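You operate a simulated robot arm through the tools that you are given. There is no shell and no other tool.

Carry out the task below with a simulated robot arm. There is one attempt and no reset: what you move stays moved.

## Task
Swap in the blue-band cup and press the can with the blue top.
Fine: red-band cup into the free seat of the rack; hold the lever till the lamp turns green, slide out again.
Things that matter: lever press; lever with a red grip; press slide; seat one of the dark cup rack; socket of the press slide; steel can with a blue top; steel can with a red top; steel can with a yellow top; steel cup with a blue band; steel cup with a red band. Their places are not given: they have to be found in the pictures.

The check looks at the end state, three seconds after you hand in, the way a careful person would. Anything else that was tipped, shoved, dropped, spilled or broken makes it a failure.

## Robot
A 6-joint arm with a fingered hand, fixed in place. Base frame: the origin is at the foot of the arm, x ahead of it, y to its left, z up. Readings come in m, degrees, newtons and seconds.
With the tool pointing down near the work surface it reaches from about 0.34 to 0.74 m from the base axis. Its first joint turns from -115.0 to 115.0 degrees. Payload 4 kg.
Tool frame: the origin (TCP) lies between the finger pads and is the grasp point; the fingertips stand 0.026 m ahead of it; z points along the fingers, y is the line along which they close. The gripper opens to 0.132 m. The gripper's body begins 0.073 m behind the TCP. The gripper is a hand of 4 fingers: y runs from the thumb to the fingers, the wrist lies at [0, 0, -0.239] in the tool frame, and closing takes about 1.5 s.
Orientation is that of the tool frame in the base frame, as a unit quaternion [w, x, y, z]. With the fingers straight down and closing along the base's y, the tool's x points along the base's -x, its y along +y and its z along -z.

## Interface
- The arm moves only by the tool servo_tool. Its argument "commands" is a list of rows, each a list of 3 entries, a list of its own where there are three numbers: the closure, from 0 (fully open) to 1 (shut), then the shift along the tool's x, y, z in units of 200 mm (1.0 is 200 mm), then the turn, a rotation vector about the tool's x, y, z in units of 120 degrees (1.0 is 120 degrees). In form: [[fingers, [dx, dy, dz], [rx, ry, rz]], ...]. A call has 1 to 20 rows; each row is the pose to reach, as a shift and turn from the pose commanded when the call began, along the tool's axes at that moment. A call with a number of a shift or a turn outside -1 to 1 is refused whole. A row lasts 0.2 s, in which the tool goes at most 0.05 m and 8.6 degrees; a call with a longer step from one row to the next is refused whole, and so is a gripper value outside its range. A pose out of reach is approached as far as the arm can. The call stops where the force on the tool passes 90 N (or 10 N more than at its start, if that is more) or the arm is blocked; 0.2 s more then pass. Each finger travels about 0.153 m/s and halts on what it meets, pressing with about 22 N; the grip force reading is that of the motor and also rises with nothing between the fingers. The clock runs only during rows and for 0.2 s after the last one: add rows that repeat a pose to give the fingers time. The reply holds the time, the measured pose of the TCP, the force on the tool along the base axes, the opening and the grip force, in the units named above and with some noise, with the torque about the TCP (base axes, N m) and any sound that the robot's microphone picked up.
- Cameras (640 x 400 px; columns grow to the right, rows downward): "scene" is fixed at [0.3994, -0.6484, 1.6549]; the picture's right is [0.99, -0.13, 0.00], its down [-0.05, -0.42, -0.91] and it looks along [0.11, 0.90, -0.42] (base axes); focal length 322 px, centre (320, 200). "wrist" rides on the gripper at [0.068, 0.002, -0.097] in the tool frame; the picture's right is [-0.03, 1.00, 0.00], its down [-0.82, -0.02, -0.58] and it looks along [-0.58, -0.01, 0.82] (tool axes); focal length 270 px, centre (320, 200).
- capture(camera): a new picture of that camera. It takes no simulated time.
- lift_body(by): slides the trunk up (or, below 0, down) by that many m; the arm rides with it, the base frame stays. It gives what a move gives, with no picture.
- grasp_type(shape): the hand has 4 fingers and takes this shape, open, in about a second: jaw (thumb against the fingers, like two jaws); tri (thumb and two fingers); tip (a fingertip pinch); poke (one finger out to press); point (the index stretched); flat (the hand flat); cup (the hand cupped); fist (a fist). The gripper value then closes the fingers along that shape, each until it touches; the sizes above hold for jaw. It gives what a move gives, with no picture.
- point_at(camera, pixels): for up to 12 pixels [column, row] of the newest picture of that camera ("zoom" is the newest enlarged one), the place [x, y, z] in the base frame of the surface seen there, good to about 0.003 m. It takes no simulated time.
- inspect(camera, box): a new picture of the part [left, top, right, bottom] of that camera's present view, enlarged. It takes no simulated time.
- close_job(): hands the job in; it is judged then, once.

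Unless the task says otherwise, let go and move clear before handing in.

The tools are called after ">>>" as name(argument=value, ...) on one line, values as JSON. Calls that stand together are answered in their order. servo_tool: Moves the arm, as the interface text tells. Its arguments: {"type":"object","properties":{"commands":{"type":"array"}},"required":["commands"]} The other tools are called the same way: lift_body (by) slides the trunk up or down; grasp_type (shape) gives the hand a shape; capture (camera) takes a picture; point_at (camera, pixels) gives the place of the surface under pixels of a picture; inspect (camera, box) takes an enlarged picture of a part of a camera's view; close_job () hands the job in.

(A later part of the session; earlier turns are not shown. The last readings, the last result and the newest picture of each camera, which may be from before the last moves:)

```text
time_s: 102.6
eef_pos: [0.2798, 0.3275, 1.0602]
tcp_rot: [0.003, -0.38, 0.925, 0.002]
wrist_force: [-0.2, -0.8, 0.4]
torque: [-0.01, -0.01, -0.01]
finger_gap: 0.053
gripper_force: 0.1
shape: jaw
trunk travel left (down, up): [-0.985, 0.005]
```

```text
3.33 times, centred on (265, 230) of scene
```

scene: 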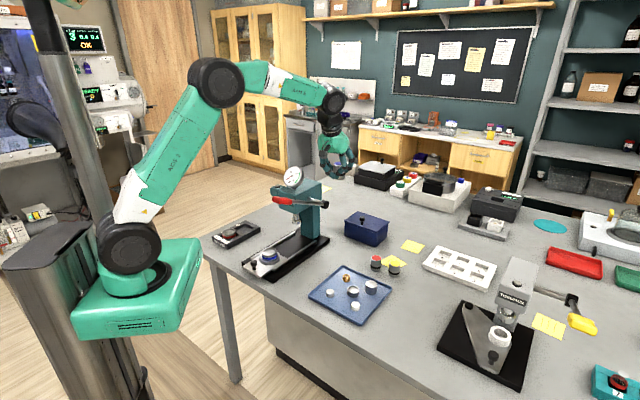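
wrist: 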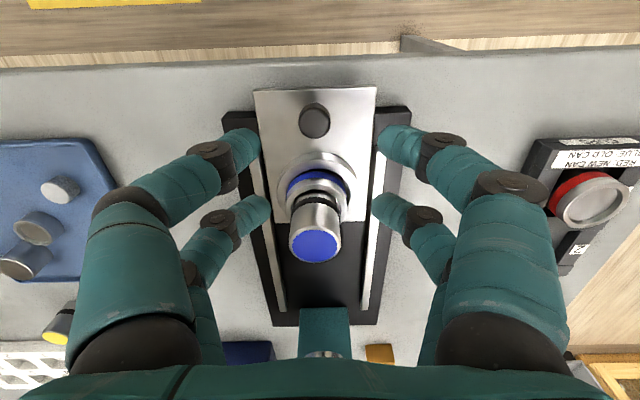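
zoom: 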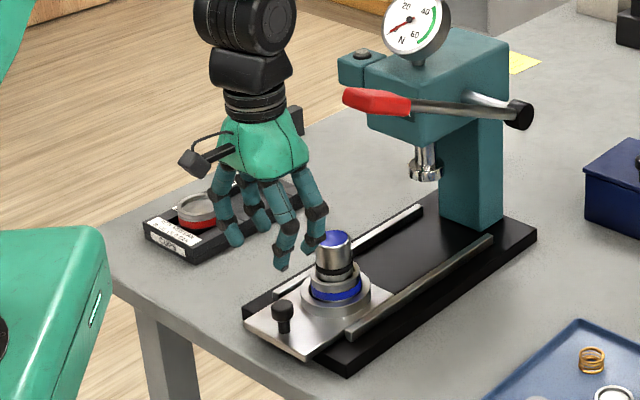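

The tool is vertical with the knob a few millimetres to tool −y. Lowering around the knob.

>>> servo_tool(commands=[[0.6, [0.002, -0.02, 0.1], [0, 0, 0]], [0.6, [0.002, -0.02, 0.25], [0, 0, 0]], [0.6, [0.002, -0.02, 0.38], [0, 0, 0]], [0.6, [0.002, -0.02, 0.446], [0, 0, 0]], [0.6, [0.002, -0.02, 0.446], [0, 0, 0]]])

>>> capture(camera="wrist")

>>> inspect(camera="scene", box=[215, 200, 315, 290])

```text
time_s: 103.8
eef_pos: [0.2825, 0.326, 0.9703]
tcp_rot: [0.004, -0.378, 0.926, 0.002]
wrist_force: [0.3, 0.3, 0.0]
torque: [0.01, -0.01, -0.01]
finger_gap: 0.053
gripper_force: 0.0
shape: jaw
trunk travel left (down, up): [-0.985, 0.005]
```

```text
taken
```

wrist: 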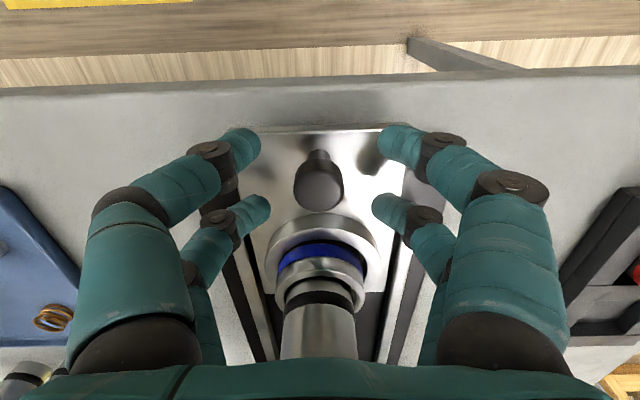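

```text
4.44 times, centred on (265, 245) of scene
```

zoom: 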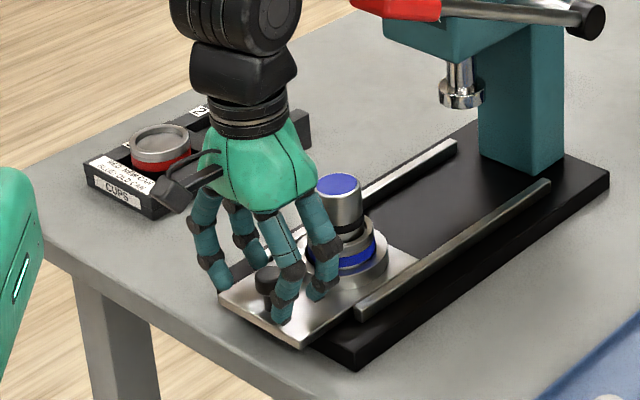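

The knob is centred between the finger pairs at (320,185). Closing around it.

>>> servo_tool(commands=[[0.7, [0, 0, 0], [0, 0, 0]], [0.8, [0, 0, 0], [0, 0, 0]], [0.9, [0, 0, 0], [0, 0, 0]], [1.0, [0, 0, 0], [0, 0, 0]], [1.0, [0, 0, 0], [0, 0, 0]]])

>>> capture(camera="wrist")

>>> inspect(camera="scene", box=[215, 200, 315, 290])

```text
time_s: 105.0
eef_pos: [0.2837, 0.3279, 0.9697]
tcp_rot: [0.004, -0.379, 0.926, 0.002]
wrist_force: [0.5, 0.8, -0.2]
torque: [0.01, -0.02, -0.02]
finger_gap: 0.0002
gripper_force: 21.5
shape: jaw
trunk travel left (down, up): [-0.985, 0.005]
```

```text
taken
```

wrist: 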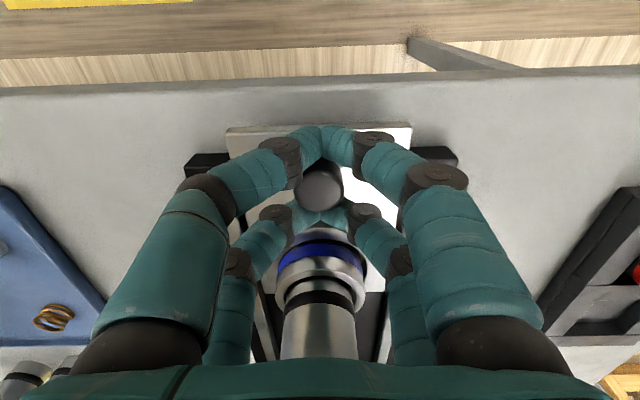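

```text
4.44 times, centred on (265, 245) of scene
```

zoom: 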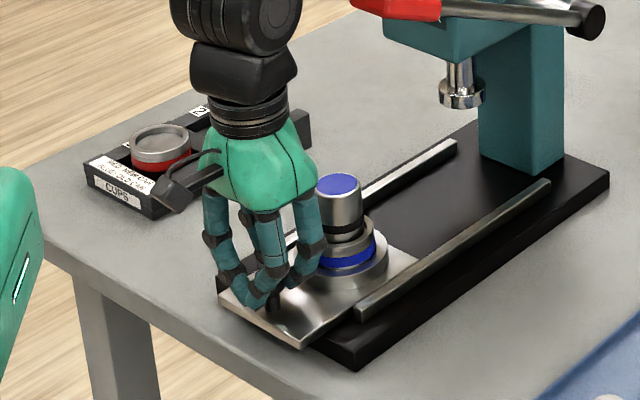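

The knob is caged. Pushing the slide inward slowly, 6 cm first.

>>> servo_tool(commands=[[1.0, [-0.02, 0, 0], [0, 0, 0]], [1.0, [-0.06, 0, 0], [0, 0, 0]], [1.0, [-0.1, 0, 0], [0, 0, 0]], [1.0, [-0.14, 0, 0], [0, 0, 0]], [1.0, [-0.18, 0, 0], [0, 0, 0]], [1.0, [-0.22, 0, 0], [0, 0, 0]], [1.0, [-0.26, 0, 0], [0, 0, 0]], [1.0, [-0.29, 0, 0], [0, 0, 0]], [1.0, [-0.3, 0, 0], [0, 0, 0]], [1.0, [-0.3, 0, 0], [0, 0, 0]]])

>>> capture(camera="wrist")

>>> inspect(camera="scene", box=[215, 180, 335, 290])

```text
time_s: 107.2
eef_pos: [0.3272, 0.3684, 0.9707]
tcp_rot: [0.004, -0.379, 0.926, 0.002]
wrist_force: [-1.3, 0.6, -0.5]
torque: [-0.01, 0.02, 0.0]
finger_gap: 0.0
gripper_force: 22.2
shape: jaw
trunk travel left (down, up): [-0.985, 0.005]
```

```text
taken
```

wrist: 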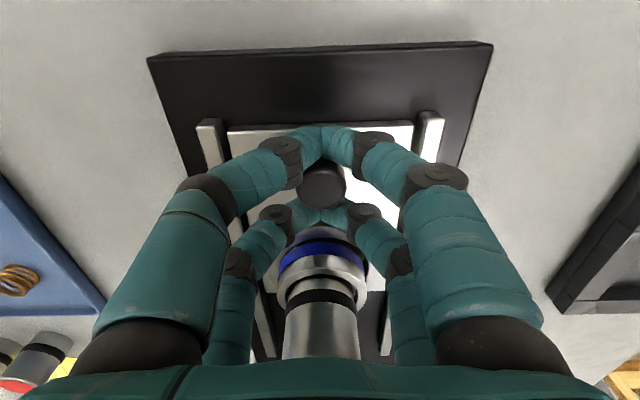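

```text
3.64 times, centred on (275, 235) of scene
```

zoom: 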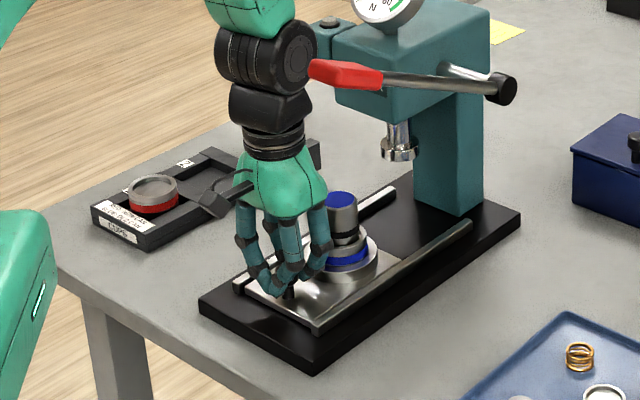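

The slide moves freely with the can steady. I'll continue inward while tilting the tool forward to keep the wrist clear of the press head.

>>> servo_tool(commands=[[1.0, [-0.02, 0, 0], [0, -0.02, 0]], [1.0, [-0.05, 0, 0], [0, -0.045, 0]], [1.0, [-0.08, 0, 0], [0, -0.07, 0]], [1.0, [-0.11, 0, 0], [0, -0.095, 0]], [1.0, [-0.14, 0, 0], [0, -0.12, 0]], [1.0, [-0.17, 0, 0], [0, -0.145, 0]], [1.0, [-0.2, 0, 0], [0, -0.167, 0]], [1.0, [-0.23, 0, 0], [0, -0.167, 0]], [1.0, [-0.25, 0, 0], [0, -0.167, 0]], [1.0, [-0.25, 0, 0], [0, -0.167, 0]]])

>>> capture(camera="wrist")

>>> inspect(camera="scene", box=[215, 170, 335, 290])

```text
time_s: 109.4
eef_pos: [0.3656, 0.4004, 0.9741]
tcp_rot: [0.166, -0.372, 0.911, 0.07]
wrist_force: [18.7, -21.2, 19.1]
torque: [-0.15, -0.43, -0.17]
finger_gap: 0.0
gripper_force: 21.8
shape: jaw
out of reach, approached as far as the arm can: row 4, 5, 6, 7, 8
trunk travel left (down, up): [-0.985, 0.005]
```

```text
taken
```

wrist: 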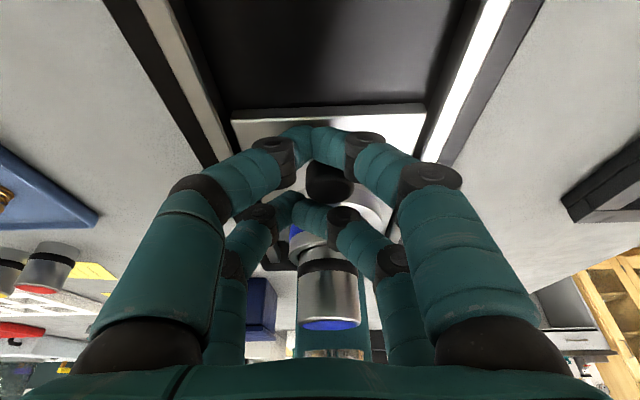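

```text
3.33 times, centred on (275, 230) of scene
```

zoom: 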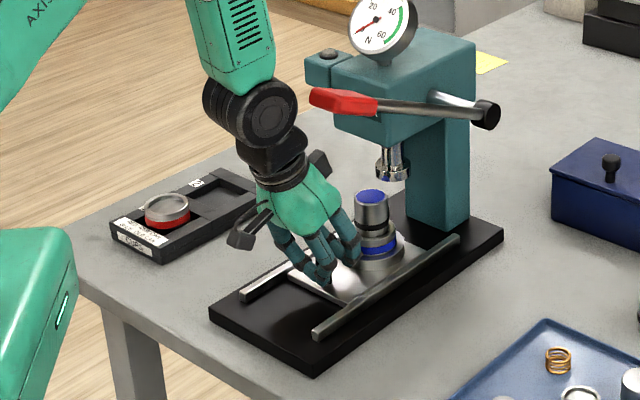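

There's a sideways load of about 28 N on the knob from the reach limit. I'll hold briefly and see whether it settles.

>>> servo_tool(commands=[[1.0, [0, 0, 0], [0, 0, 0]], [1.0, [0, 0, 0], [0, 0, 0]], [1.0, [0, 0, 0], [0, 0, 0]]])

```text
time_s: 110.2
eef_pos: [0.3648, 0.4016, 0.9729]
tcp_rot: [0.166, -0.372, 0.911, 0.069]
wrist_force: [18.0, -15.3, 23.6]
torque: [-0.21, -0.36, -0.05]
finger_gap: 0.0
gripper_force: 21.7
shape: jaw
trunk travel left (down, up): [-0.985, 0.005]
```

The load persists, so the closed cage is jammed against the tilted knob. I'll open slightly to relieve it.

>>> servo_tool(commands=[[0.9, [0, 0, 0], [0, 0, 0]], [0.8, [0, 0, 0], [0, 0, 0]], [0.7, [0, 0, 0], [0, 0, 0]], [0.6, [0, 0, 0], [0, 0, 0]], [0.6, [0, 0, 0], [0, 0, 0]], [0.6, [0, 0, 0], [0, 0, 0]]])

>>> capture(camera="wrist")

>>> inspect(camera="scene", box=[225, 190, 325, 280])

```text
time_s: 111.6
eef_pos: [0.3629, 0.4044, 0.9723]
tcp_rot: [0.165, -0.373, 0.911, 0.067]
wrist_force: [0.1, 0.2, -0.4]
torque: [0.01, 0.01, 0.0]
finger_gap: 0.0522
gripper_force: 0.1
shape: jaw
trunk travel left (down, up): [-0.985, 0.005]
```

```text
taken
```

wrist: 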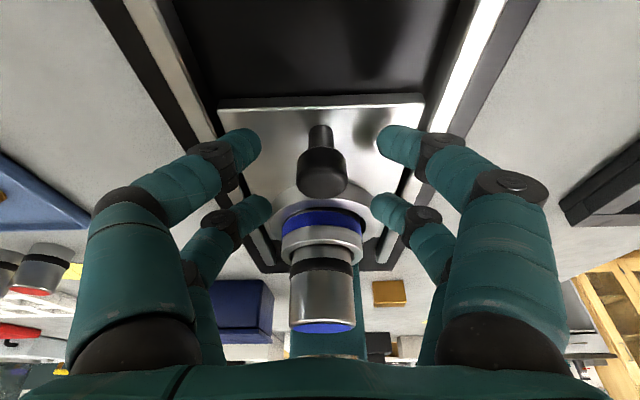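

```text
4.44 times, centred on (275, 235) of scene
```

zoom: 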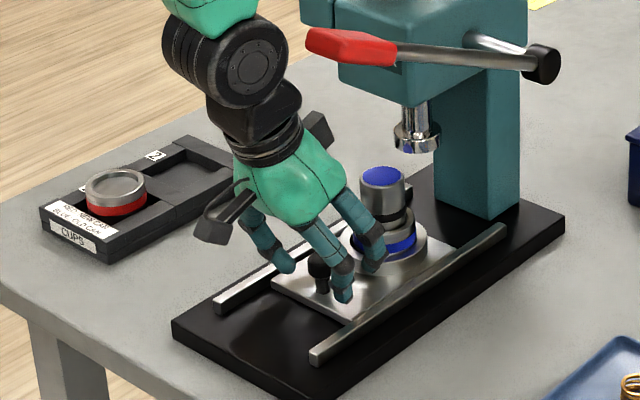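

The load is gone and the tool is on the slide axis with nothing disturbed. I'll close only part-way (a loose cage) and push 3 cm further.

>>> servo_tool(commands=[[0.8, [0, 0, 0], [0, 0, 0]], [0.9, [0, 0, 0], [0, 0, 0]], [0.92, [0, 0, 0], [0, 0, 0]], [0.92, [-0.024, 0, 0.0086], [0, 0, 0]], [0.92, [-0.047, 0, 0.017], [0, 0, 0]], [0.92, [-0.07, 0, 0.0257], [0, 0, 0]], [0.92, [-0.094, 0, 0.034], [0, 0, 0]], [0.92, [-0.118, 0, 0.043], [0, 0, 0]], [0.92, [-0.141, 0, 0.0513], [0, 0, 0]], [0.92, [-0.141, 0, 0.0513], [0, 0, 0]]])

>>> capture(camera="wrist")

>>> inspect(camera="scene", box=[225, 180, 325, 280])

```text
time_s: 113.8
eef_pos: [0.384, 0.4251, 0.9718]
tcp_rot: [0.165, -0.372, 0.911, 0.067]
wrist_force: [-0.2, 0.6, -0.4]
torque: [0.01, 0.02, -0.03]
finger_gap: 0.0107
gripper_force: 0.1
shape: jaw
trunk travel left (down, up): [-0.985, 0.005]
```

```text
taken
```

wrist: 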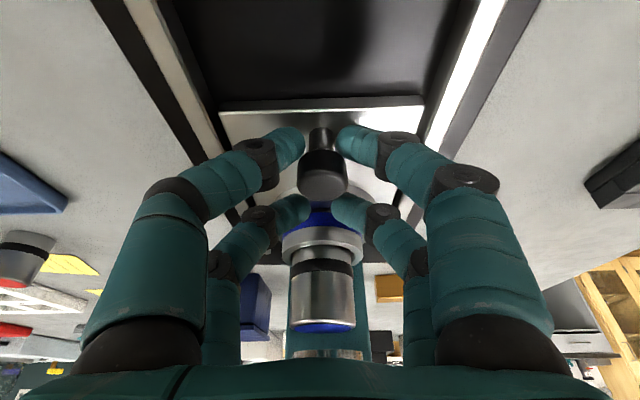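

```text
4.00 times, centred on (275, 230) of scene
```

zoom: 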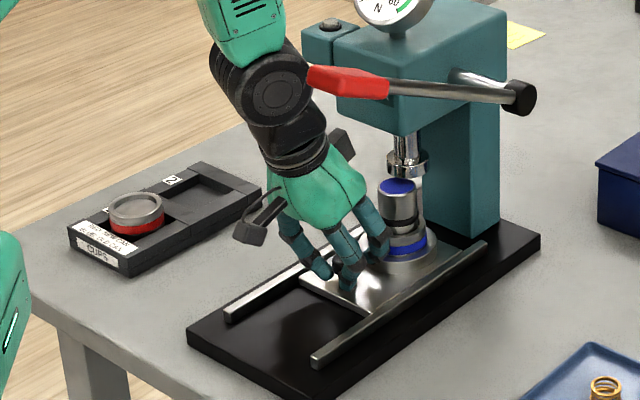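

The can is almost under the ram. The wrist joint looks close to the lever grip in this view, so I'll check the real distances.

>>> point_at(camera="zoom", pixels=[[318, 80], [340, 80], [375, 85], [275, 85], [300, 75], [290, 130], [310, 120], [396, 186], [405, 165], [407, 150], [425, 165], [385, 205]])

>>> inspect(camera="scene", box=[305, 205, 345, 260])

```text
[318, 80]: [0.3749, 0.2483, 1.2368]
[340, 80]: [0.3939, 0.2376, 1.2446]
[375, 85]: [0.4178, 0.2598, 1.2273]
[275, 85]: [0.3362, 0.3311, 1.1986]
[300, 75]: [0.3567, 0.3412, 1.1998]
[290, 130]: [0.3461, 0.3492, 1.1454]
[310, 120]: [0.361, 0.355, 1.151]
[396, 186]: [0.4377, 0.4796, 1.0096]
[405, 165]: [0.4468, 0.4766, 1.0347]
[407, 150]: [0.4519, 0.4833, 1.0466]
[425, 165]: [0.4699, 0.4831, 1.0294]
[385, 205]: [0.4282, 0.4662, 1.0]
```

```text
7.27 times, centred on (325, 232) of scene
```

zoom: 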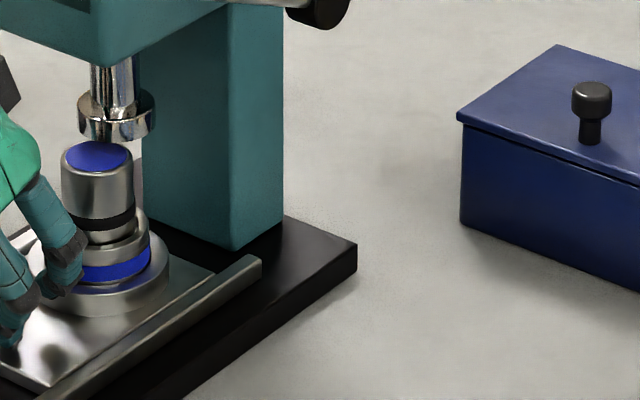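

The wrist is about 9 cm from the grip, so that's fine. About 12 mm of travel remains, which I'll take in small steps while watching for the end stop.

>>> servo_tool(commands=[[0.92, [-0.014, 0, 0.005], [0, 0, 0]], [0.92, [-0.028, 0, 0.01], [0, 0, 0]], [0.92, [-0.042, 0, 0.0153], [0, 0, 0]], [0.92, [-0.042, 0, 0.0153], [0, 0, 0]]])

>>> inspect(camera="scene", box=[305, 205, 345, 260])

```text
time_s: 114.8
eef_pos: [0.391, 0.4306, 0.9708]
tcp_rot: [0.164, -0.373, 0.911, 0.067]
wrist_force: [0.1, -0.6, -0.7]
torque: [-0.01, 0.03, -0.02]
finger_gap: 0.0107
gripper_force: 0.1
shape: jaw
trunk travel left (down, up): [-0.985, 0.005]
```

```text
7.27 times, centred on (325, 232) of scene
```

zoom: 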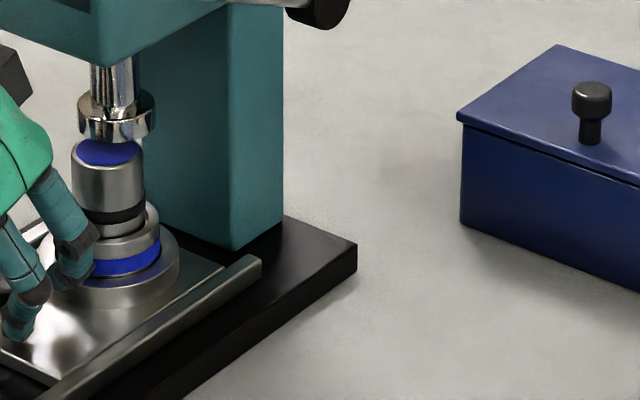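

About 7 mm remain. Continuing in small steps.

>>> servo_tool(commands=[[0.92, [-0.009, 0, 0.0034], [0, 0, 0]], [0.92, [-0.019, 0, 0.0068], [0, 0, 0]], [0.92, [-0.026, 0, 0.0095], [0, 0, 0]], [0.92, [-0.026, 0, 0.0095], [0, 0, 0]]])

>>> inspect(camera="scene", box=[275, 215, 315, 250])

```text
time_s: 115.8
eef_pos: [0.3948, 0.4357, 0.9708]
tcp_rot: [0.165, -0.373, 0.911, 0.068]
wrist_force: [-1.4, 0.8, -0.4]
torque: [-0.03, 0.04, 0.02]
finger_gap: 0.0106
gripper_force: 0.0
shape: jaw
trunk travel left (down, up): [-0.985, 0.005]
```

```text
11.43 times, centred on (295, 232) of scene
```

zoom: 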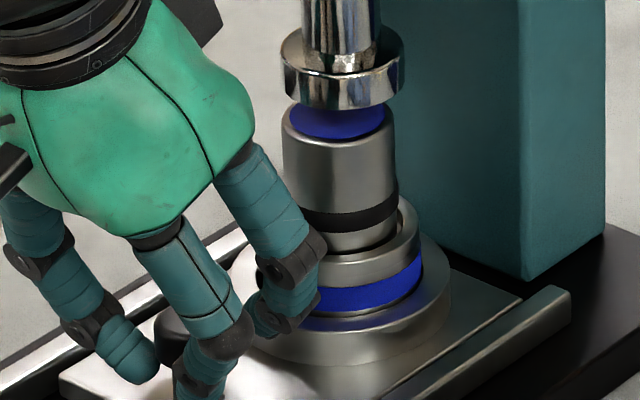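

The can is nearly centred under the ram (340 against 343 columns). A few more millimetres in gentle steps.

>>> servo_tool(commands=[[0.92, [-0.007, 0, 0.0026], [0, 0, 0]], [0.92, [-0.014, 0, 0.0051], [0, 0, 0]], [0.92, [-0.014, 0, 0.0051], [0, 0, 0]]])

>>> inspect(camera="scene", box=[275, 215, 315, 250])

```text
time_s: 116.6
eef_pos: [0.3963, 0.4376, 0.9702]
tcp_rot: [0.165, -0.372, 0.911, 0.067]
wrist_force: [-0.7, 0.4, 0.0]
torque: [-0.05, -0.01, 0.03]
finger_gap: 0.0108
gripper_force: 0.1
shape: jaw
trunk travel left (down, up): [-0.985, 0.005]
```

```text
11.43 times, centred on (295, 232) of scene
```

zoom: 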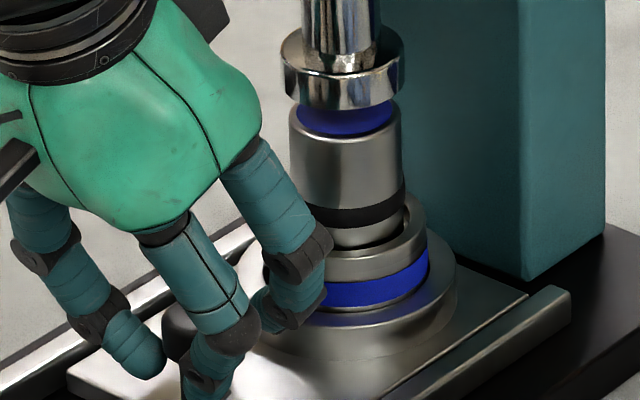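

The can is now centred under the ram in this view. I'll probe 2 mm more to find the end stop.

>>> servo_tool(commands=[[0.92, [-0.005, 0, 0.0017], [0, 0, 0]], [0.92, [-0.01, 0, 0.0035], [0, 0, 0]], [0.92, [-0.01, 0, 0.0035], [0, 0, 0]]])

>>> inspect(camera="scene", box=[275, 215, 315, 250])

>>> capture(camera="wrist")

```text
time_s: 117.4
eef_pos: [0.3976, 0.4396, 0.9711]
tcp_rot: [0.165, -0.372, 0.911, 0.068]
wrist_force: [-0.9, -1.0, -0.7]
torque: [0.03, 0.01, 0.02]
finger_gap: 0.0107
gripper_force: 0.2
shape: jaw
trunk travel left (down, up): [-0.985, 0.005]
```

```text
11.43 times, centred on (295, 232) of scene
```

zoom: 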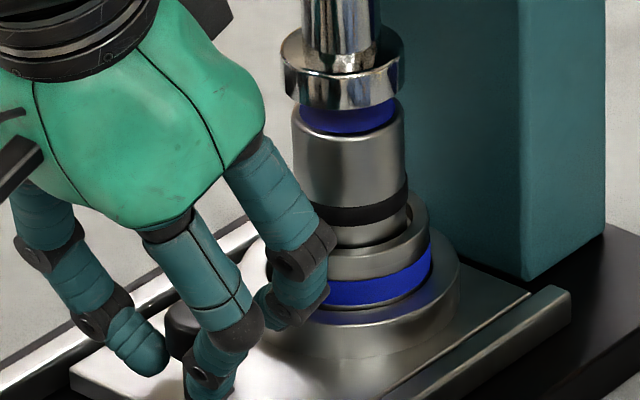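

```text
taken
```

wrist: 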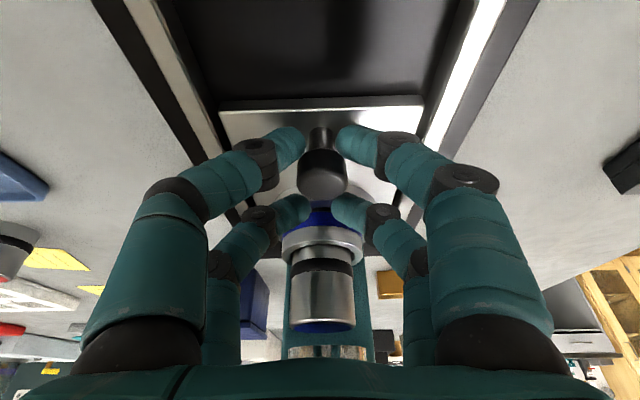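

By extrapolation the can axis meets the ram axis within about half a millimetre. I'll probe one more millimetre for a stop.

>>> servo_tool(commands=[[0.92, [-0.005, 0, 0.0017], [0, 0, 0]], [0.92, [-0.005, 0, 0.0017], [0, 0, 0]]])

>>> servo_tool(commands=[[0.92, [-0.005, 0, 0.0017], [0, 0, 0]], [0.92, [-0.005, 0, 0.0017], [0, 0, 0]]])

>>> inspect(camera="scene", box=[275, 215, 315, 250])

```text
time_s: 118.0
eef_pos: [0.3978, 0.439, 0.9713]
tcp_rot: [0.164, -0.374, 0.91, 0.068]
wrist_force: [-2.9, -1.3, -0.7]
torque: [-0.03, 0.05, -0.01]
finger_gap: 0.011
gripper_force: 0.1
shape: jaw
trunk travel left (down, up): [-0.985, 0.005]
```

```text
time_s: 118.6
eef_pos: [0.3989, 0.4393, 0.9711]
tcp_rot: [0.164, -0.372, 0.911, 0.068]
wrist_force: [-4.7, -2.8, -1.7]
torque: [-0.07, 0.08, 0.03]
finger_gap: 0.0109
gripper_force: 0.0
shape: jaw
trunk travel left (down, up): [-0.985, 0.005]
```

```text
11.43 times, centred on (295, 232) of scene
```

zoom: 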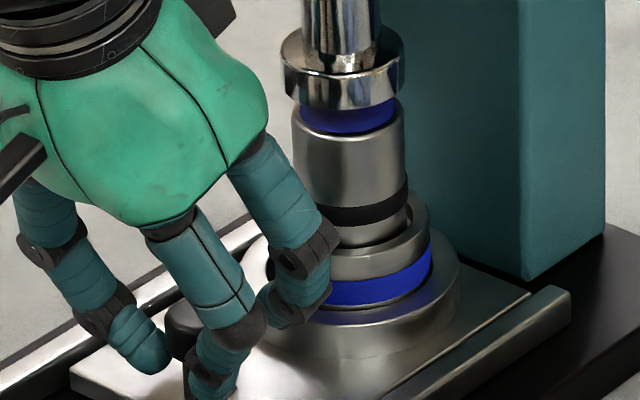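

The slide has reached its stop: the force rises to 5 N and the plate no longer moves. I'll open the fingers and back away from the knob.

>>> servo_tool(commands=[[0.9, [0.009, 0, -0.0034], [0, 0, 0]], [0.75, [0.009, 0, -0.0034], [0, 0, 0]], [0.6, [0.009, 0, -0.0034], [0, 0, 0]], [0.5, [0.009, 0, -0.0034], [0, 0, 0]], [0.5, [0.009, 0, -0.0034], [0, 0, 0]], [0.5, [0.06, 0, -0.022], [0, 0, 0]], [0.5, [0.12, 0, -0.044], [0, 0, 0]], [0.5, [0.18, 0, -0.066], [0, 0, 0]], [0.5, [0.212, 0, -0.077], [0, 0, 0]], [0.5, [0.212, 0, -0.077], [0, 0, 0]]])

>>> inspect(camera="scene", box=[225, 170, 335, 280])

>>> capture(camera="wrist")

```text
time_s: 120.8
eef_pos: [0.3671, 0.4096, 0.972]
tcp_rot: [0.165, -0.373, 0.911, 0.067]
wrist_force: [-0.1, -0.2, -0.4]
torque: [-0.03, -0.02, 0.0]
finger_gap: 0.0653
gripper_force: 0.1
shape: jaw
trunk travel left (down, up): [-0.985, 0.005]
```

```text
3.64 times, centred on (280, 225) of scene
```

zoom: 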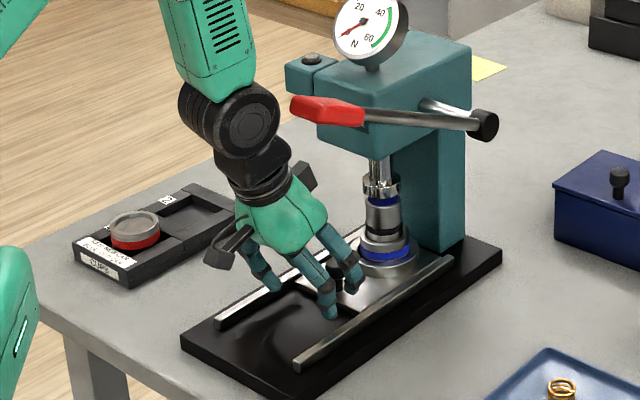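

```text
taken
```

wrist: 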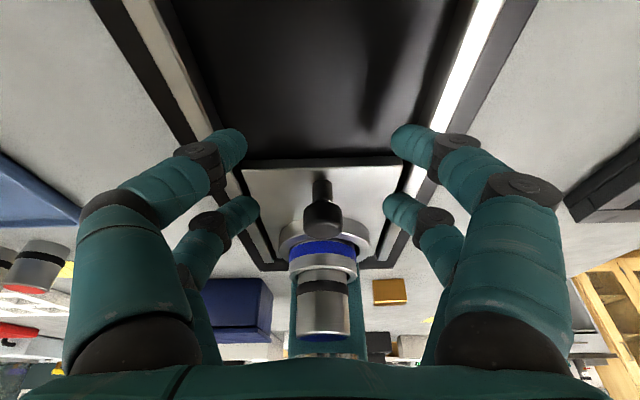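

The slide stayed in. Raising the hand clear of the lever height.

>>> servo_tool(commands=[[0.6, [-0.03, 0, -0.08], [0, 0, 0]], [0.7, [-0.065, 0, -0.179], [0, 0, 0]], [0.8, [-0.13, 0, -0.357], [0, 0, 0]], [0.8, [-0.195, 0, -0.536], [0, 0, 0]], [0.8, [-0.26, 0, -0.714], [0, 0, 0]], [0.8, [-0.325, 0, -0.893], [0, 0, 0]], [0.8, [-0.325, 0, -0.893], [0, 0, 0]]])

>>> inspect(camera="scene", box=[210, 120, 340, 250])

```text
time_s: 122.4
eef_pos: [0.367, 0.4084, 1.1618]
tcp_rot: [0.165, -0.373, 0.911, 0.068]
wrist_force: [-0.5, -0.3, 0.3]
torque: [-0.02, 0.03, 0.02]
finger_gap: 0.0266
gripper_force: 0.0
shape: jaw
trunk travel left (down, up): [-0.985, 0.005]
```

```text
3.08 times, centred on (275, 185) of scene
```

zoom: 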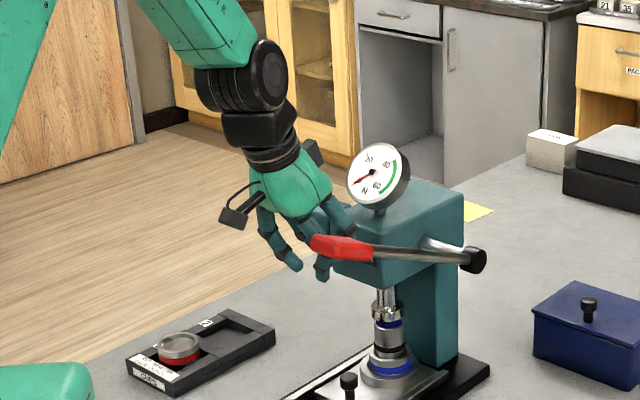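

Clear so far. I'll raise further, then set up to press the lever with the hand approaching from the left at a 30° tilt, so the scene camera keeps a clear view of the gauge and lamp.

>>> servo_tool(commands=[[0.9, [-0.065, 0, -0.179], [0, 0, 0]], [0.9, [-0.13, 0, -0.357], [0, 0, 0]], [0.9, [-0.195, 0, -0.536], [0, 0, 0]], [0.9, [-0.26, 0, -0.714], [0, 0, 0]], [0.9, [-0.325, 0, -0.893], [0, 0, 0]], [0.9, [-0.325, 0, -0.893], [0, 0, 0]]])

>>> servo_tool(commands=[[0.9, [0.05, 0, 0], [0.0265, -0.0125, 0.056]], [0.9, [0.1, 0, 0], [0.053, -0.025, 0.112]], [0.9, [0.15, 0, 0], [0.0795, -0.0375, 0.168]], [0.9, [0.2, 0, 0], [0.106, -0.05, 0.224]], [0.9, [0.25, 0, 0], [0.1325, -0.0625, 0.28]], [0.9, [0.3, 0, 0], [0.159, -0.0749, 0.336]], [0.9, [0.3, 0, 0], [0.159, -0.0749, 0.336]]])

>>> capture(camera="wrist")

>>> capture(camera="scene")

```text
time_s: 123.8
eef_pos: [0.365, 0.4067, 1.3508]
tcp_rot: [0.165, -0.373, 0.911, 0.067]
wrist_force: [-0.2, -0.6, -0.2]
torque: [-0.04, -0.02, -0.06]
finger_gap: 0.0136
gripper_force: 0.0
shape: jaw
trunk travel left (down, up): [-0.985, 0.005]
```

```text
time_s: 125.4
eef_pos: [0.3237, 0.3667, 1.3304]
tcp_rot: [0.259, 0.001, 0.966, 0.0]
wrist_force: [-0.6, -0.8, -0.6]
torque: [0.04, 0.01, 0.01]
finger_gap: 0.0135
gripper_force: 0.1
shape: jaw
trunk travel left (down, up): [-0.985, 0.005]
```

```text
taken
```

wrist: 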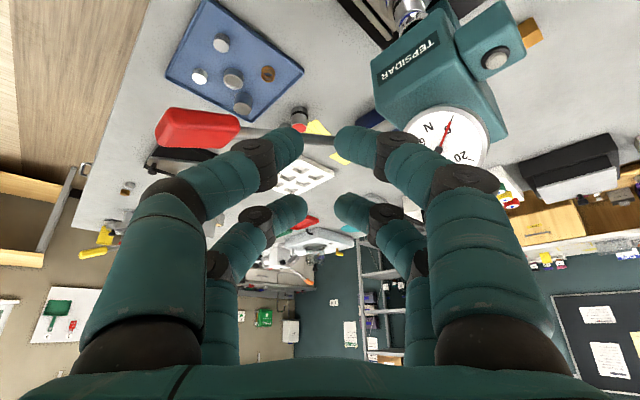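

```text
taken
```

scene: 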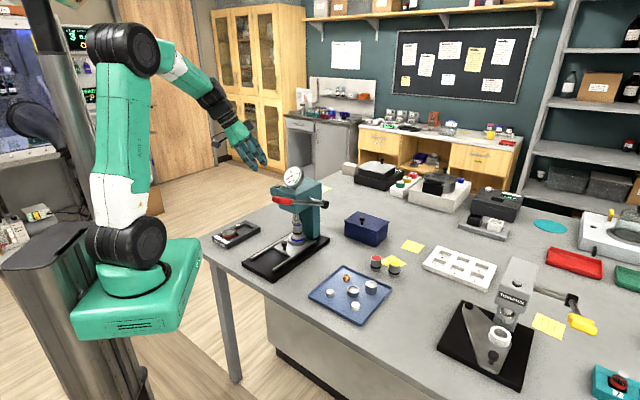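

From here the wrist camera also sees the gauge (445,135) and lamp (497,60). I'll measure the red grip.

>>> inspect(camera="wrist", box=[140, 90, 300, 170])

>>> point_at(camera="zoom", pixels=[[100, 100], [200, 90], [300, 110], [370, 150], [70, 200], [200, 150], [300, 160], [400, 170], [500, 170], [80, 120], [200, 70]])

>>> inspect(camera="scene", box=[262, 160, 342, 220])

```text
4.00 times, centred on (220, 130) of wrist
```

zoom: 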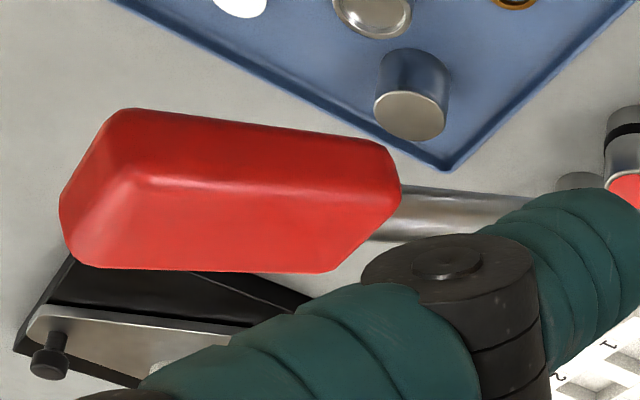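

```text
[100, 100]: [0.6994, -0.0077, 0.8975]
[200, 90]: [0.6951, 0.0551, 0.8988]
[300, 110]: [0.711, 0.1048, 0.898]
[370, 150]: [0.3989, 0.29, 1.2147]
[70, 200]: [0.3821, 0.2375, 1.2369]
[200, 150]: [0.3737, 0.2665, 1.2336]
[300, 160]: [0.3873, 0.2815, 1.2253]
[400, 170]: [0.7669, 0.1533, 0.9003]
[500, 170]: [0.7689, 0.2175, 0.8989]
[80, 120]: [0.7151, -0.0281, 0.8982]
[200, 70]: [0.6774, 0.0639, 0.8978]
```

```text
6.67 times, centred on (302, 190) of scene
```

zoom: 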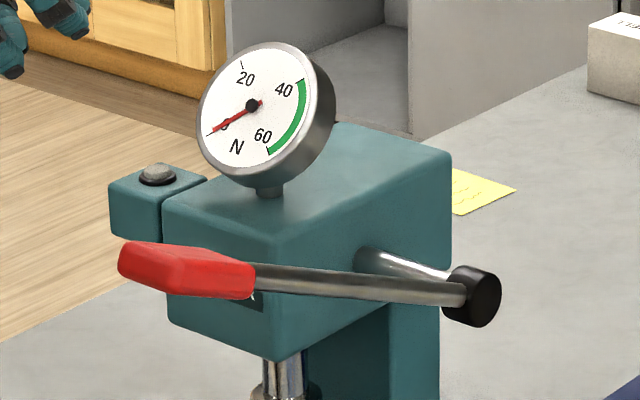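

The grip's top is near (0.391, 0.258, 1.243). Closing the fingers fully and moving just above it.

>>> servo_tool(commands=[[1.0, [-0.05, -0.1, 0.03], [0, 0, 0]], [1.0, [-0.1, -0.22, 0.08], [0, 0, 0]], [1.0, [-0.16, -0.34, 0.14], [0, 0, 0]], [1.0, [-0.21, -0.45, 0.21], [0, 0, 0]], [1.0, [-0.259, -0.5435, 0.265], [0, 0, 0]], [1.0, [-0.259, -0.5435, 0.265], [0, 0, 0]]])

>>> capture(camera="wrist")

>>> inspect(camera="scene", box=[222, 100, 342, 220])

```text
time_s: 126.8
eef_pos: [0.3945, 0.2574, 1.3118]
tcp_rot: [0.258, 0.0, 0.966, -0.001]
wrist_force: [0.0, 0.3, -1.1]
torque: [0.0, -0.03, 0.02]
finger_gap: 0.0001
gripper_force: 21.7
shape: jaw
trunk travel left (down, up): [-0.985, 0.005]
```

```text
taken
```

wrist: 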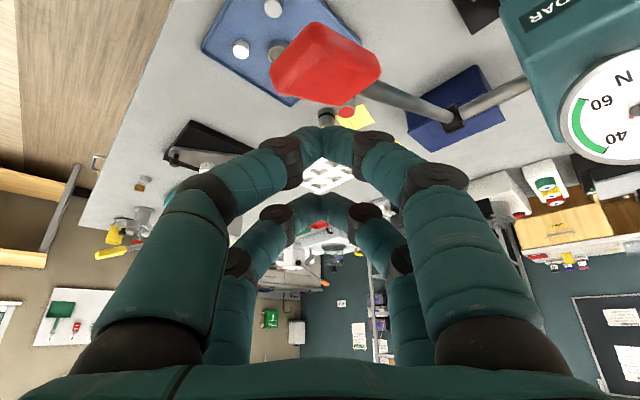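

```text
3.33 times, centred on (282, 160) of scene
```

zoom: 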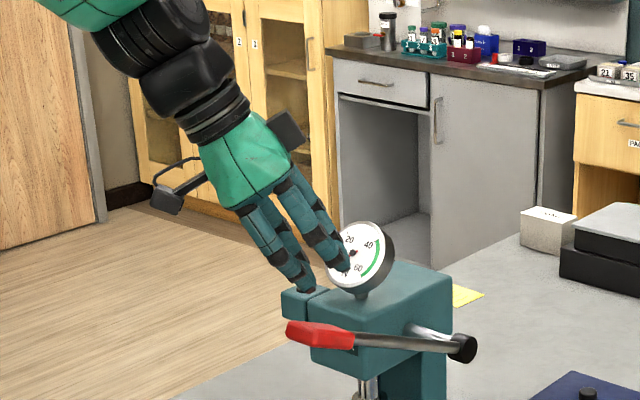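

The hand is above the grip with the gauge visible. I'll shift slightly to centre on the grip and go down to contact.

>>> servo_tool(commands=[[1.0, [0.0325, 0.013, -0.019], [0, 0, 0]], [1.0, [0.07, 0.013, 0.046], [0, 0, 0]], [1.0, [0.1075, 0.013, 0.111], [0, 0, 0]], [1.0, [0.1075, 0.013, 0.111], [0, 0, 0]]])

>>> capture(camera="wrist")

>>> inspect(camera="scene", box=[242, 140, 342, 220])

```text
time_s: 127.8
eef_pos: [0.3879, 0.2607, 1.2809]
tcp_rot: [0.259, 0.0, 0.966, 0.0]
wrist_force: [0.8, 0.6, 0.8]
torque: [0.02, -0.04, -0.01]
finger_gap: 0.0001
gripper_force: 21.7
shape: jaw
trunk travel left (down, up): [-0.985, 0.005]
```

```text
taken
```

wrist: 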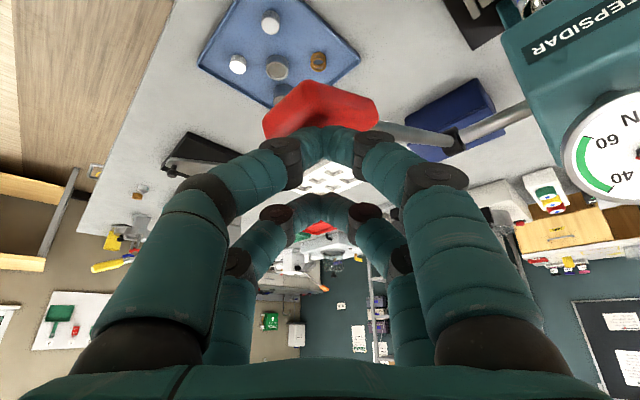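

```text
5.00 times, centred on (292, 180) of scene
```

zoom: 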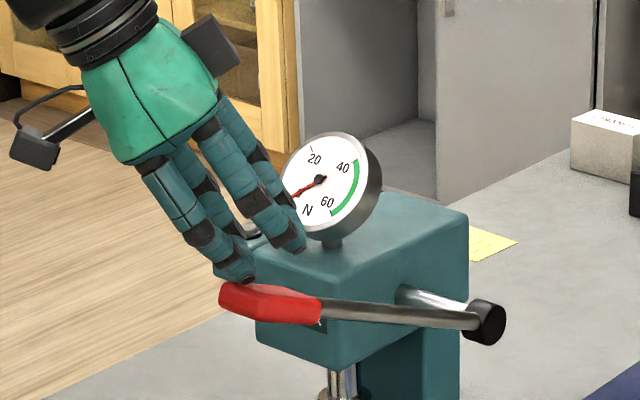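

The tips are just above the grip and the gauge is in clear view (needle at 0). Pressing down in small steps along the lever's arc.

>>> servo_tool(commands=[[1.0, [0.0167, -0.005, 0.0192], [0, 0, 0]], [1.0, [0.0335, -0.01, 0.0385], [0, 0, 0]], [1.0, [0.0335, -0.01, 0.0385], [0, 0, 0]]])

>>> servo_tool(commands=[[1.0, [0.0167, -0.005, 0.0192], [0, 0, 0]], [1.0, [0.0335, -0.01, 0.0385], [0, 0, 0]], [1.0, [0.0335, -0.01, 0.0385], [0, 0, 0]]])

>>> inspect(camera="scene", box=[242, 140, 342, 240])

```text
time_s: 128.6
eef_pos: [0.3857, 0.2582, 1.2709]
tcp_rot: [0.259, 0.0, 0.966, -0.001]
wrist_force: [0.6, 0.6, 2.3]
torque: [0.02, -0.03, -0.01]
finger_gap: 0.0
gripper_force: 22.2
shape: jaw
trunk travel left (down, up): [-0.985, 0.005]
```

```text
time_s: 129.4
eef_pos: [0.3845, 0.2559, 1.2615]
tcp_rot: [0.259, 0.0, 0.966, 0.0]
wrist_force: [1.8, 0.3, 3.7]
torque: [0.0, -0.01, 0.01]
finger_gap: 0.0
gripper_force: 21.8
shape: jaw
trunk travel left (down, up): [-0.985, 0.005]
```

```text
4.00 times, centred on (292, 190) of scene
```

zoom: 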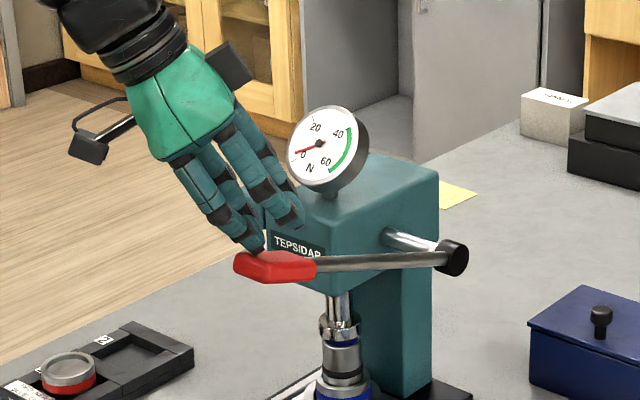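

The lever is following (about 3.7 N) and the ram is coming down toward the can. Continuing.

>>> servo_tool(commands=[[1.0, [0.0167, -0.005, 0.0192], [0, 0, 0]], [1.0, [0.0335, -0.01, 0.0385], [0, 0, 0]], [1.0, [0.0335, -0.01, 0.0385], [0, 0, 0]]])

>>> inspect(camera="scene", box=[252, 150, 332, 250])

>>> servo_tool(commands=[[1.0, [0.0167, -0.004, 0.0192], [0, 0, 0]], [1.0, [0.0335, -0.008, 0.0385], [0, 0, 0]], [1.0, [0.0335, -0.008, 0.0385], [0, 0, 0]]])

>>> inspect(camera="scene", box=[252, 150, 332, 250])

```text
time_s: 130.2
eef_pos: [0.3827, 0.2531, 1.2517]
tcp_rot: [0.258, 0.001, 0.966, -0.002]
wrist_force: [0.3, 0.2, 2.3]
torque: [0.01, 0.0, -0.04]
finger_gap: 0.0002
gripper_force: 22.1
shape: jaw
trunk travel left (down, up): [-0.985, 0.005]
```

```text
4.00 times, centred on (292, 200) of scene
```

zoom: 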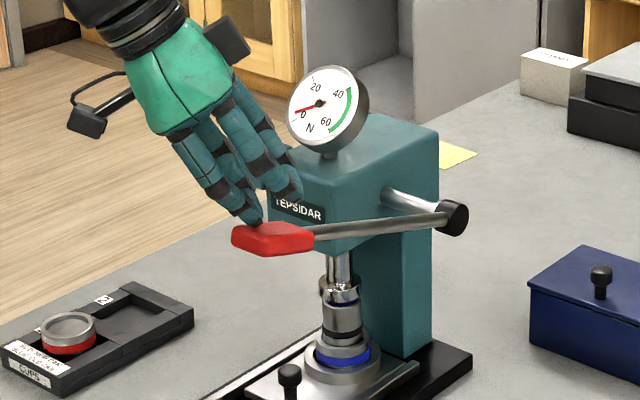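

```text
time_s: 131.0
eef_pos: [0.379, 0.2517, 1.2412]
tcp_rot: [0.258, 0.0, 0.966, 0.0]
wrist_force: [0.5, -0.8, 2.3]
torque: [-0.01, 0.0, -0.02]
finger_gap: 0.0003
gripper_force: 22.0
shape: jaw
trunk travel left (down, up): [-0.985, 0.005]
```

```text
4.00 times, centred on (292, 200) of scene
```

zoom: 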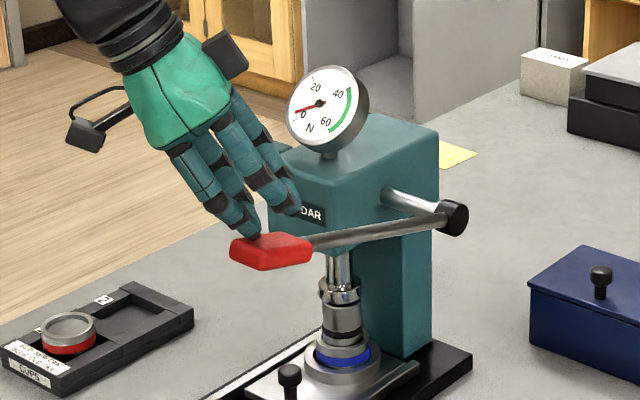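

Still a light load and the needle is at 0. Continuing the press.

>>> servo_tool(commands=[[1.0, [0.0155, -0.002, 0.02], [0, 0, 0]], [1.0, [0.031, -0.005, 0.04], [0, 0, 0]], [1.0, [0.031, -0.005, 0.04], [0, 0, 0]]])

>>> servo_tool(commands=[[1.0, [0.0155, -0.002, 0.02], [0, 0, 0]], [1.0, [0.031, -0.005, 0.04], [0, 0, 0]], [1.0, [0.031, -0.005, 0.04], [0, 0, 0]]])

>>> inspect(camera="scene", box=[252, 150, 332, 250])

```text
time_s: 131.8
eef_pos: [0.3792, 0.2518, 1.2317]
tcp_rot: [0.259, 0.001, 0.966, -0.001]
wrist_force: [0.2, -0.5, 2.8]
torque: [-0.05, -0.02, 0.01]
finger_gap: 0.0
gripper_force: 22.1
shape: jaw
trunk travel left (down, up): [-0.985, 0.005]
```

```text
time_s: 132.6
eef_pos: [0.3791, 0.2505, 1.2218]
tcp_rot: [0.259, 0.0, 0.966, 0.0]
wrist_force: [0.6, -0.5, 2.9]
torque: [-0.06, 0.0, 0.0]
finger_gap: 0.0002
gripper_force: 21.8
shape: jaw
trunk travel left (down, up): [-0.985, 0.005]
```

```text
4.00 times, centred on (292, 200) of scene
```

zoom: 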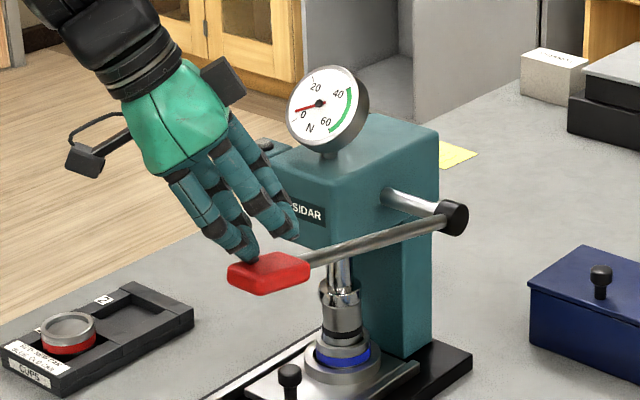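

The ram collar is very close to the can top now. Continuing in 5 mm steps with close checks.

>>> servo_tool(commands=[[1.0, [0.0145, -0.002, 0.0205], [0, 0, 0]], [1.0, [0.029, -0.004, 0.041], [0, 0, 0]], [1.0, [0.029, -0.004, 0.041], [0, 0, 0]]])

>>> inspect(camera="scene", box=[262, 160, 322, 250])

>>> servo_tool(commands=[[1.0, [0.0135, -0.002, 0.021], [0, 0, 0]], [1.0, [0.027, -0.003, 0.042], [0, 0, 0]], [1.0, [0.027, -0.003, 0.042], [0, 0, 0]]])

>>> inspect(camera="scene", box=[262, 160, 322, 250])

```text
time_s: 133.4
eef_pos: [0.3762, 0.2497, 1.2106]
tcp_rot: [0.259, 0.0, 0.966, 0.0]
wrist_force: [0.2, -0.9, 2.7]
torque: [-0.05, 0.01, 0.02]
finger_gap: 0.0
gripper_force: 21.8
shape: jaw
trunk travel left (down, up): [-0.985, 0.005]
```

```text
4.44 times, centred on (292, 205) of scene
```

zoom: 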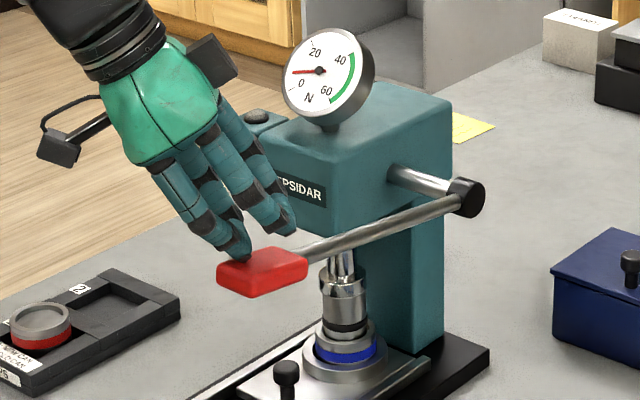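

```text
time_s: 134.2
eef_pos: [0.3749, 0.2496, 1.2004]
tcp_rot: [0.258, 0.0, 0.966, 0.001]
wrist_force: [-0.9, 0.1, 4.8]
torque: [-0.02, 0.02, 0.03]
finger_gap: 0.0001
gripper_force: 21.7
shape: jaw
trunk travel left (down, up): [-0.985, 0.005]
```

```text
4.44 times, centred on (292, 205) of scene
```

zoom: 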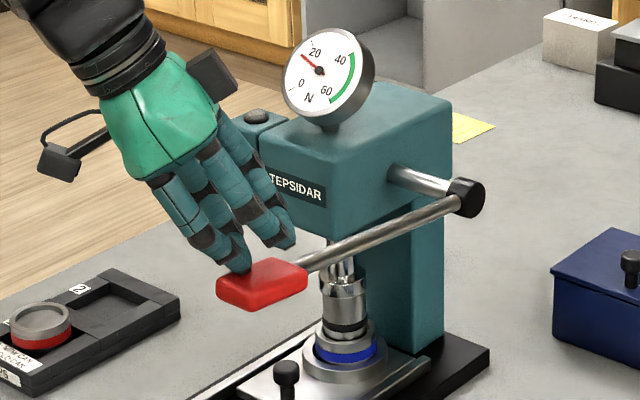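

The ram has met the can and the gauge now reads roughly 14. Target is the middle of the green arc, about 50. Continuing carefully.

>>> servo_tool(commands=[[1.0, [0.0135, 0, 0.021], [0, 0, 0]], [1.0, [0.027, 0, 0.042], [0, 0, 0]], [1.0, [0.027, 0, 0.042], [0, 0, 0]]])

>>> inspect(camera="scene", box=[272, 160, 312, 190])

>>> servo_tool(commands=[[1.0, [0.0065, 0, 0.0105], [0, 0, 0]], [1.0, [0.013, 0, 0.021], [0, 0, 0]], [1.0, [0.013, 0, 0.021], [0, 0, 0]]])

>>> inspect(camera="scene", box=[272, 160, 312, 190])

```text
time_s: 135.0
eef_pos: [0.3756, 0.2488, 1.1906]
tcp_rot: [0.259, 0.0, 0.966, 0.0]
wrist_force: [-0.8, -1.3, 5.1]
torque: [0.0, 0.04, 0.05]
finger_gap: 0.0
gripper_force: 22.0
shape: jaw
trunk travel left (down, up): [-0.985, 0.005]
```

```text
13.33 times, centred on (292, 175) of scene
```

zoom: 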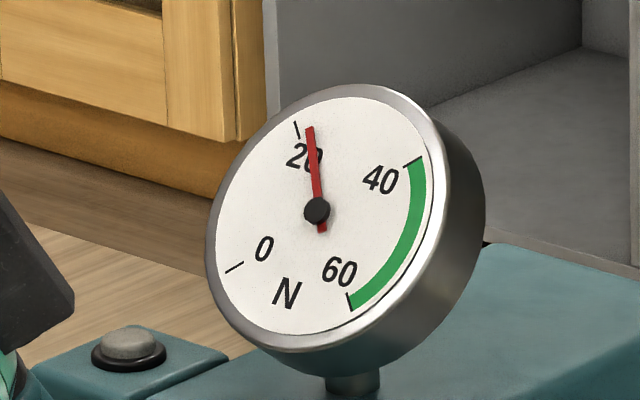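

```text
time_s: 135.8
eef_pos: [0.3766, 0.2481, 1.186]
tcp_rot: [0.259, -0.001, 0.966, 0.001]
wrist_force: [-0.1, -2.3, 6.9]
torque: [-0.07, 0.06, -0.06]
finger_gap: 0.0
gripper_force: 22.4
shape: jaw
trunk travel left (down, up): [-0.985, 0.005]
```

```text
13.33 times, centred on (292, 175) of scene
```

zoom: 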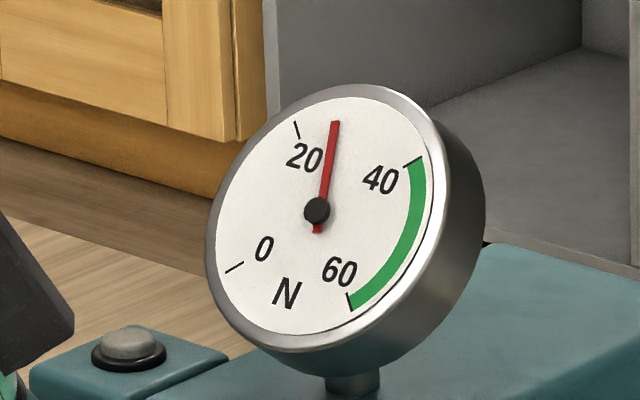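

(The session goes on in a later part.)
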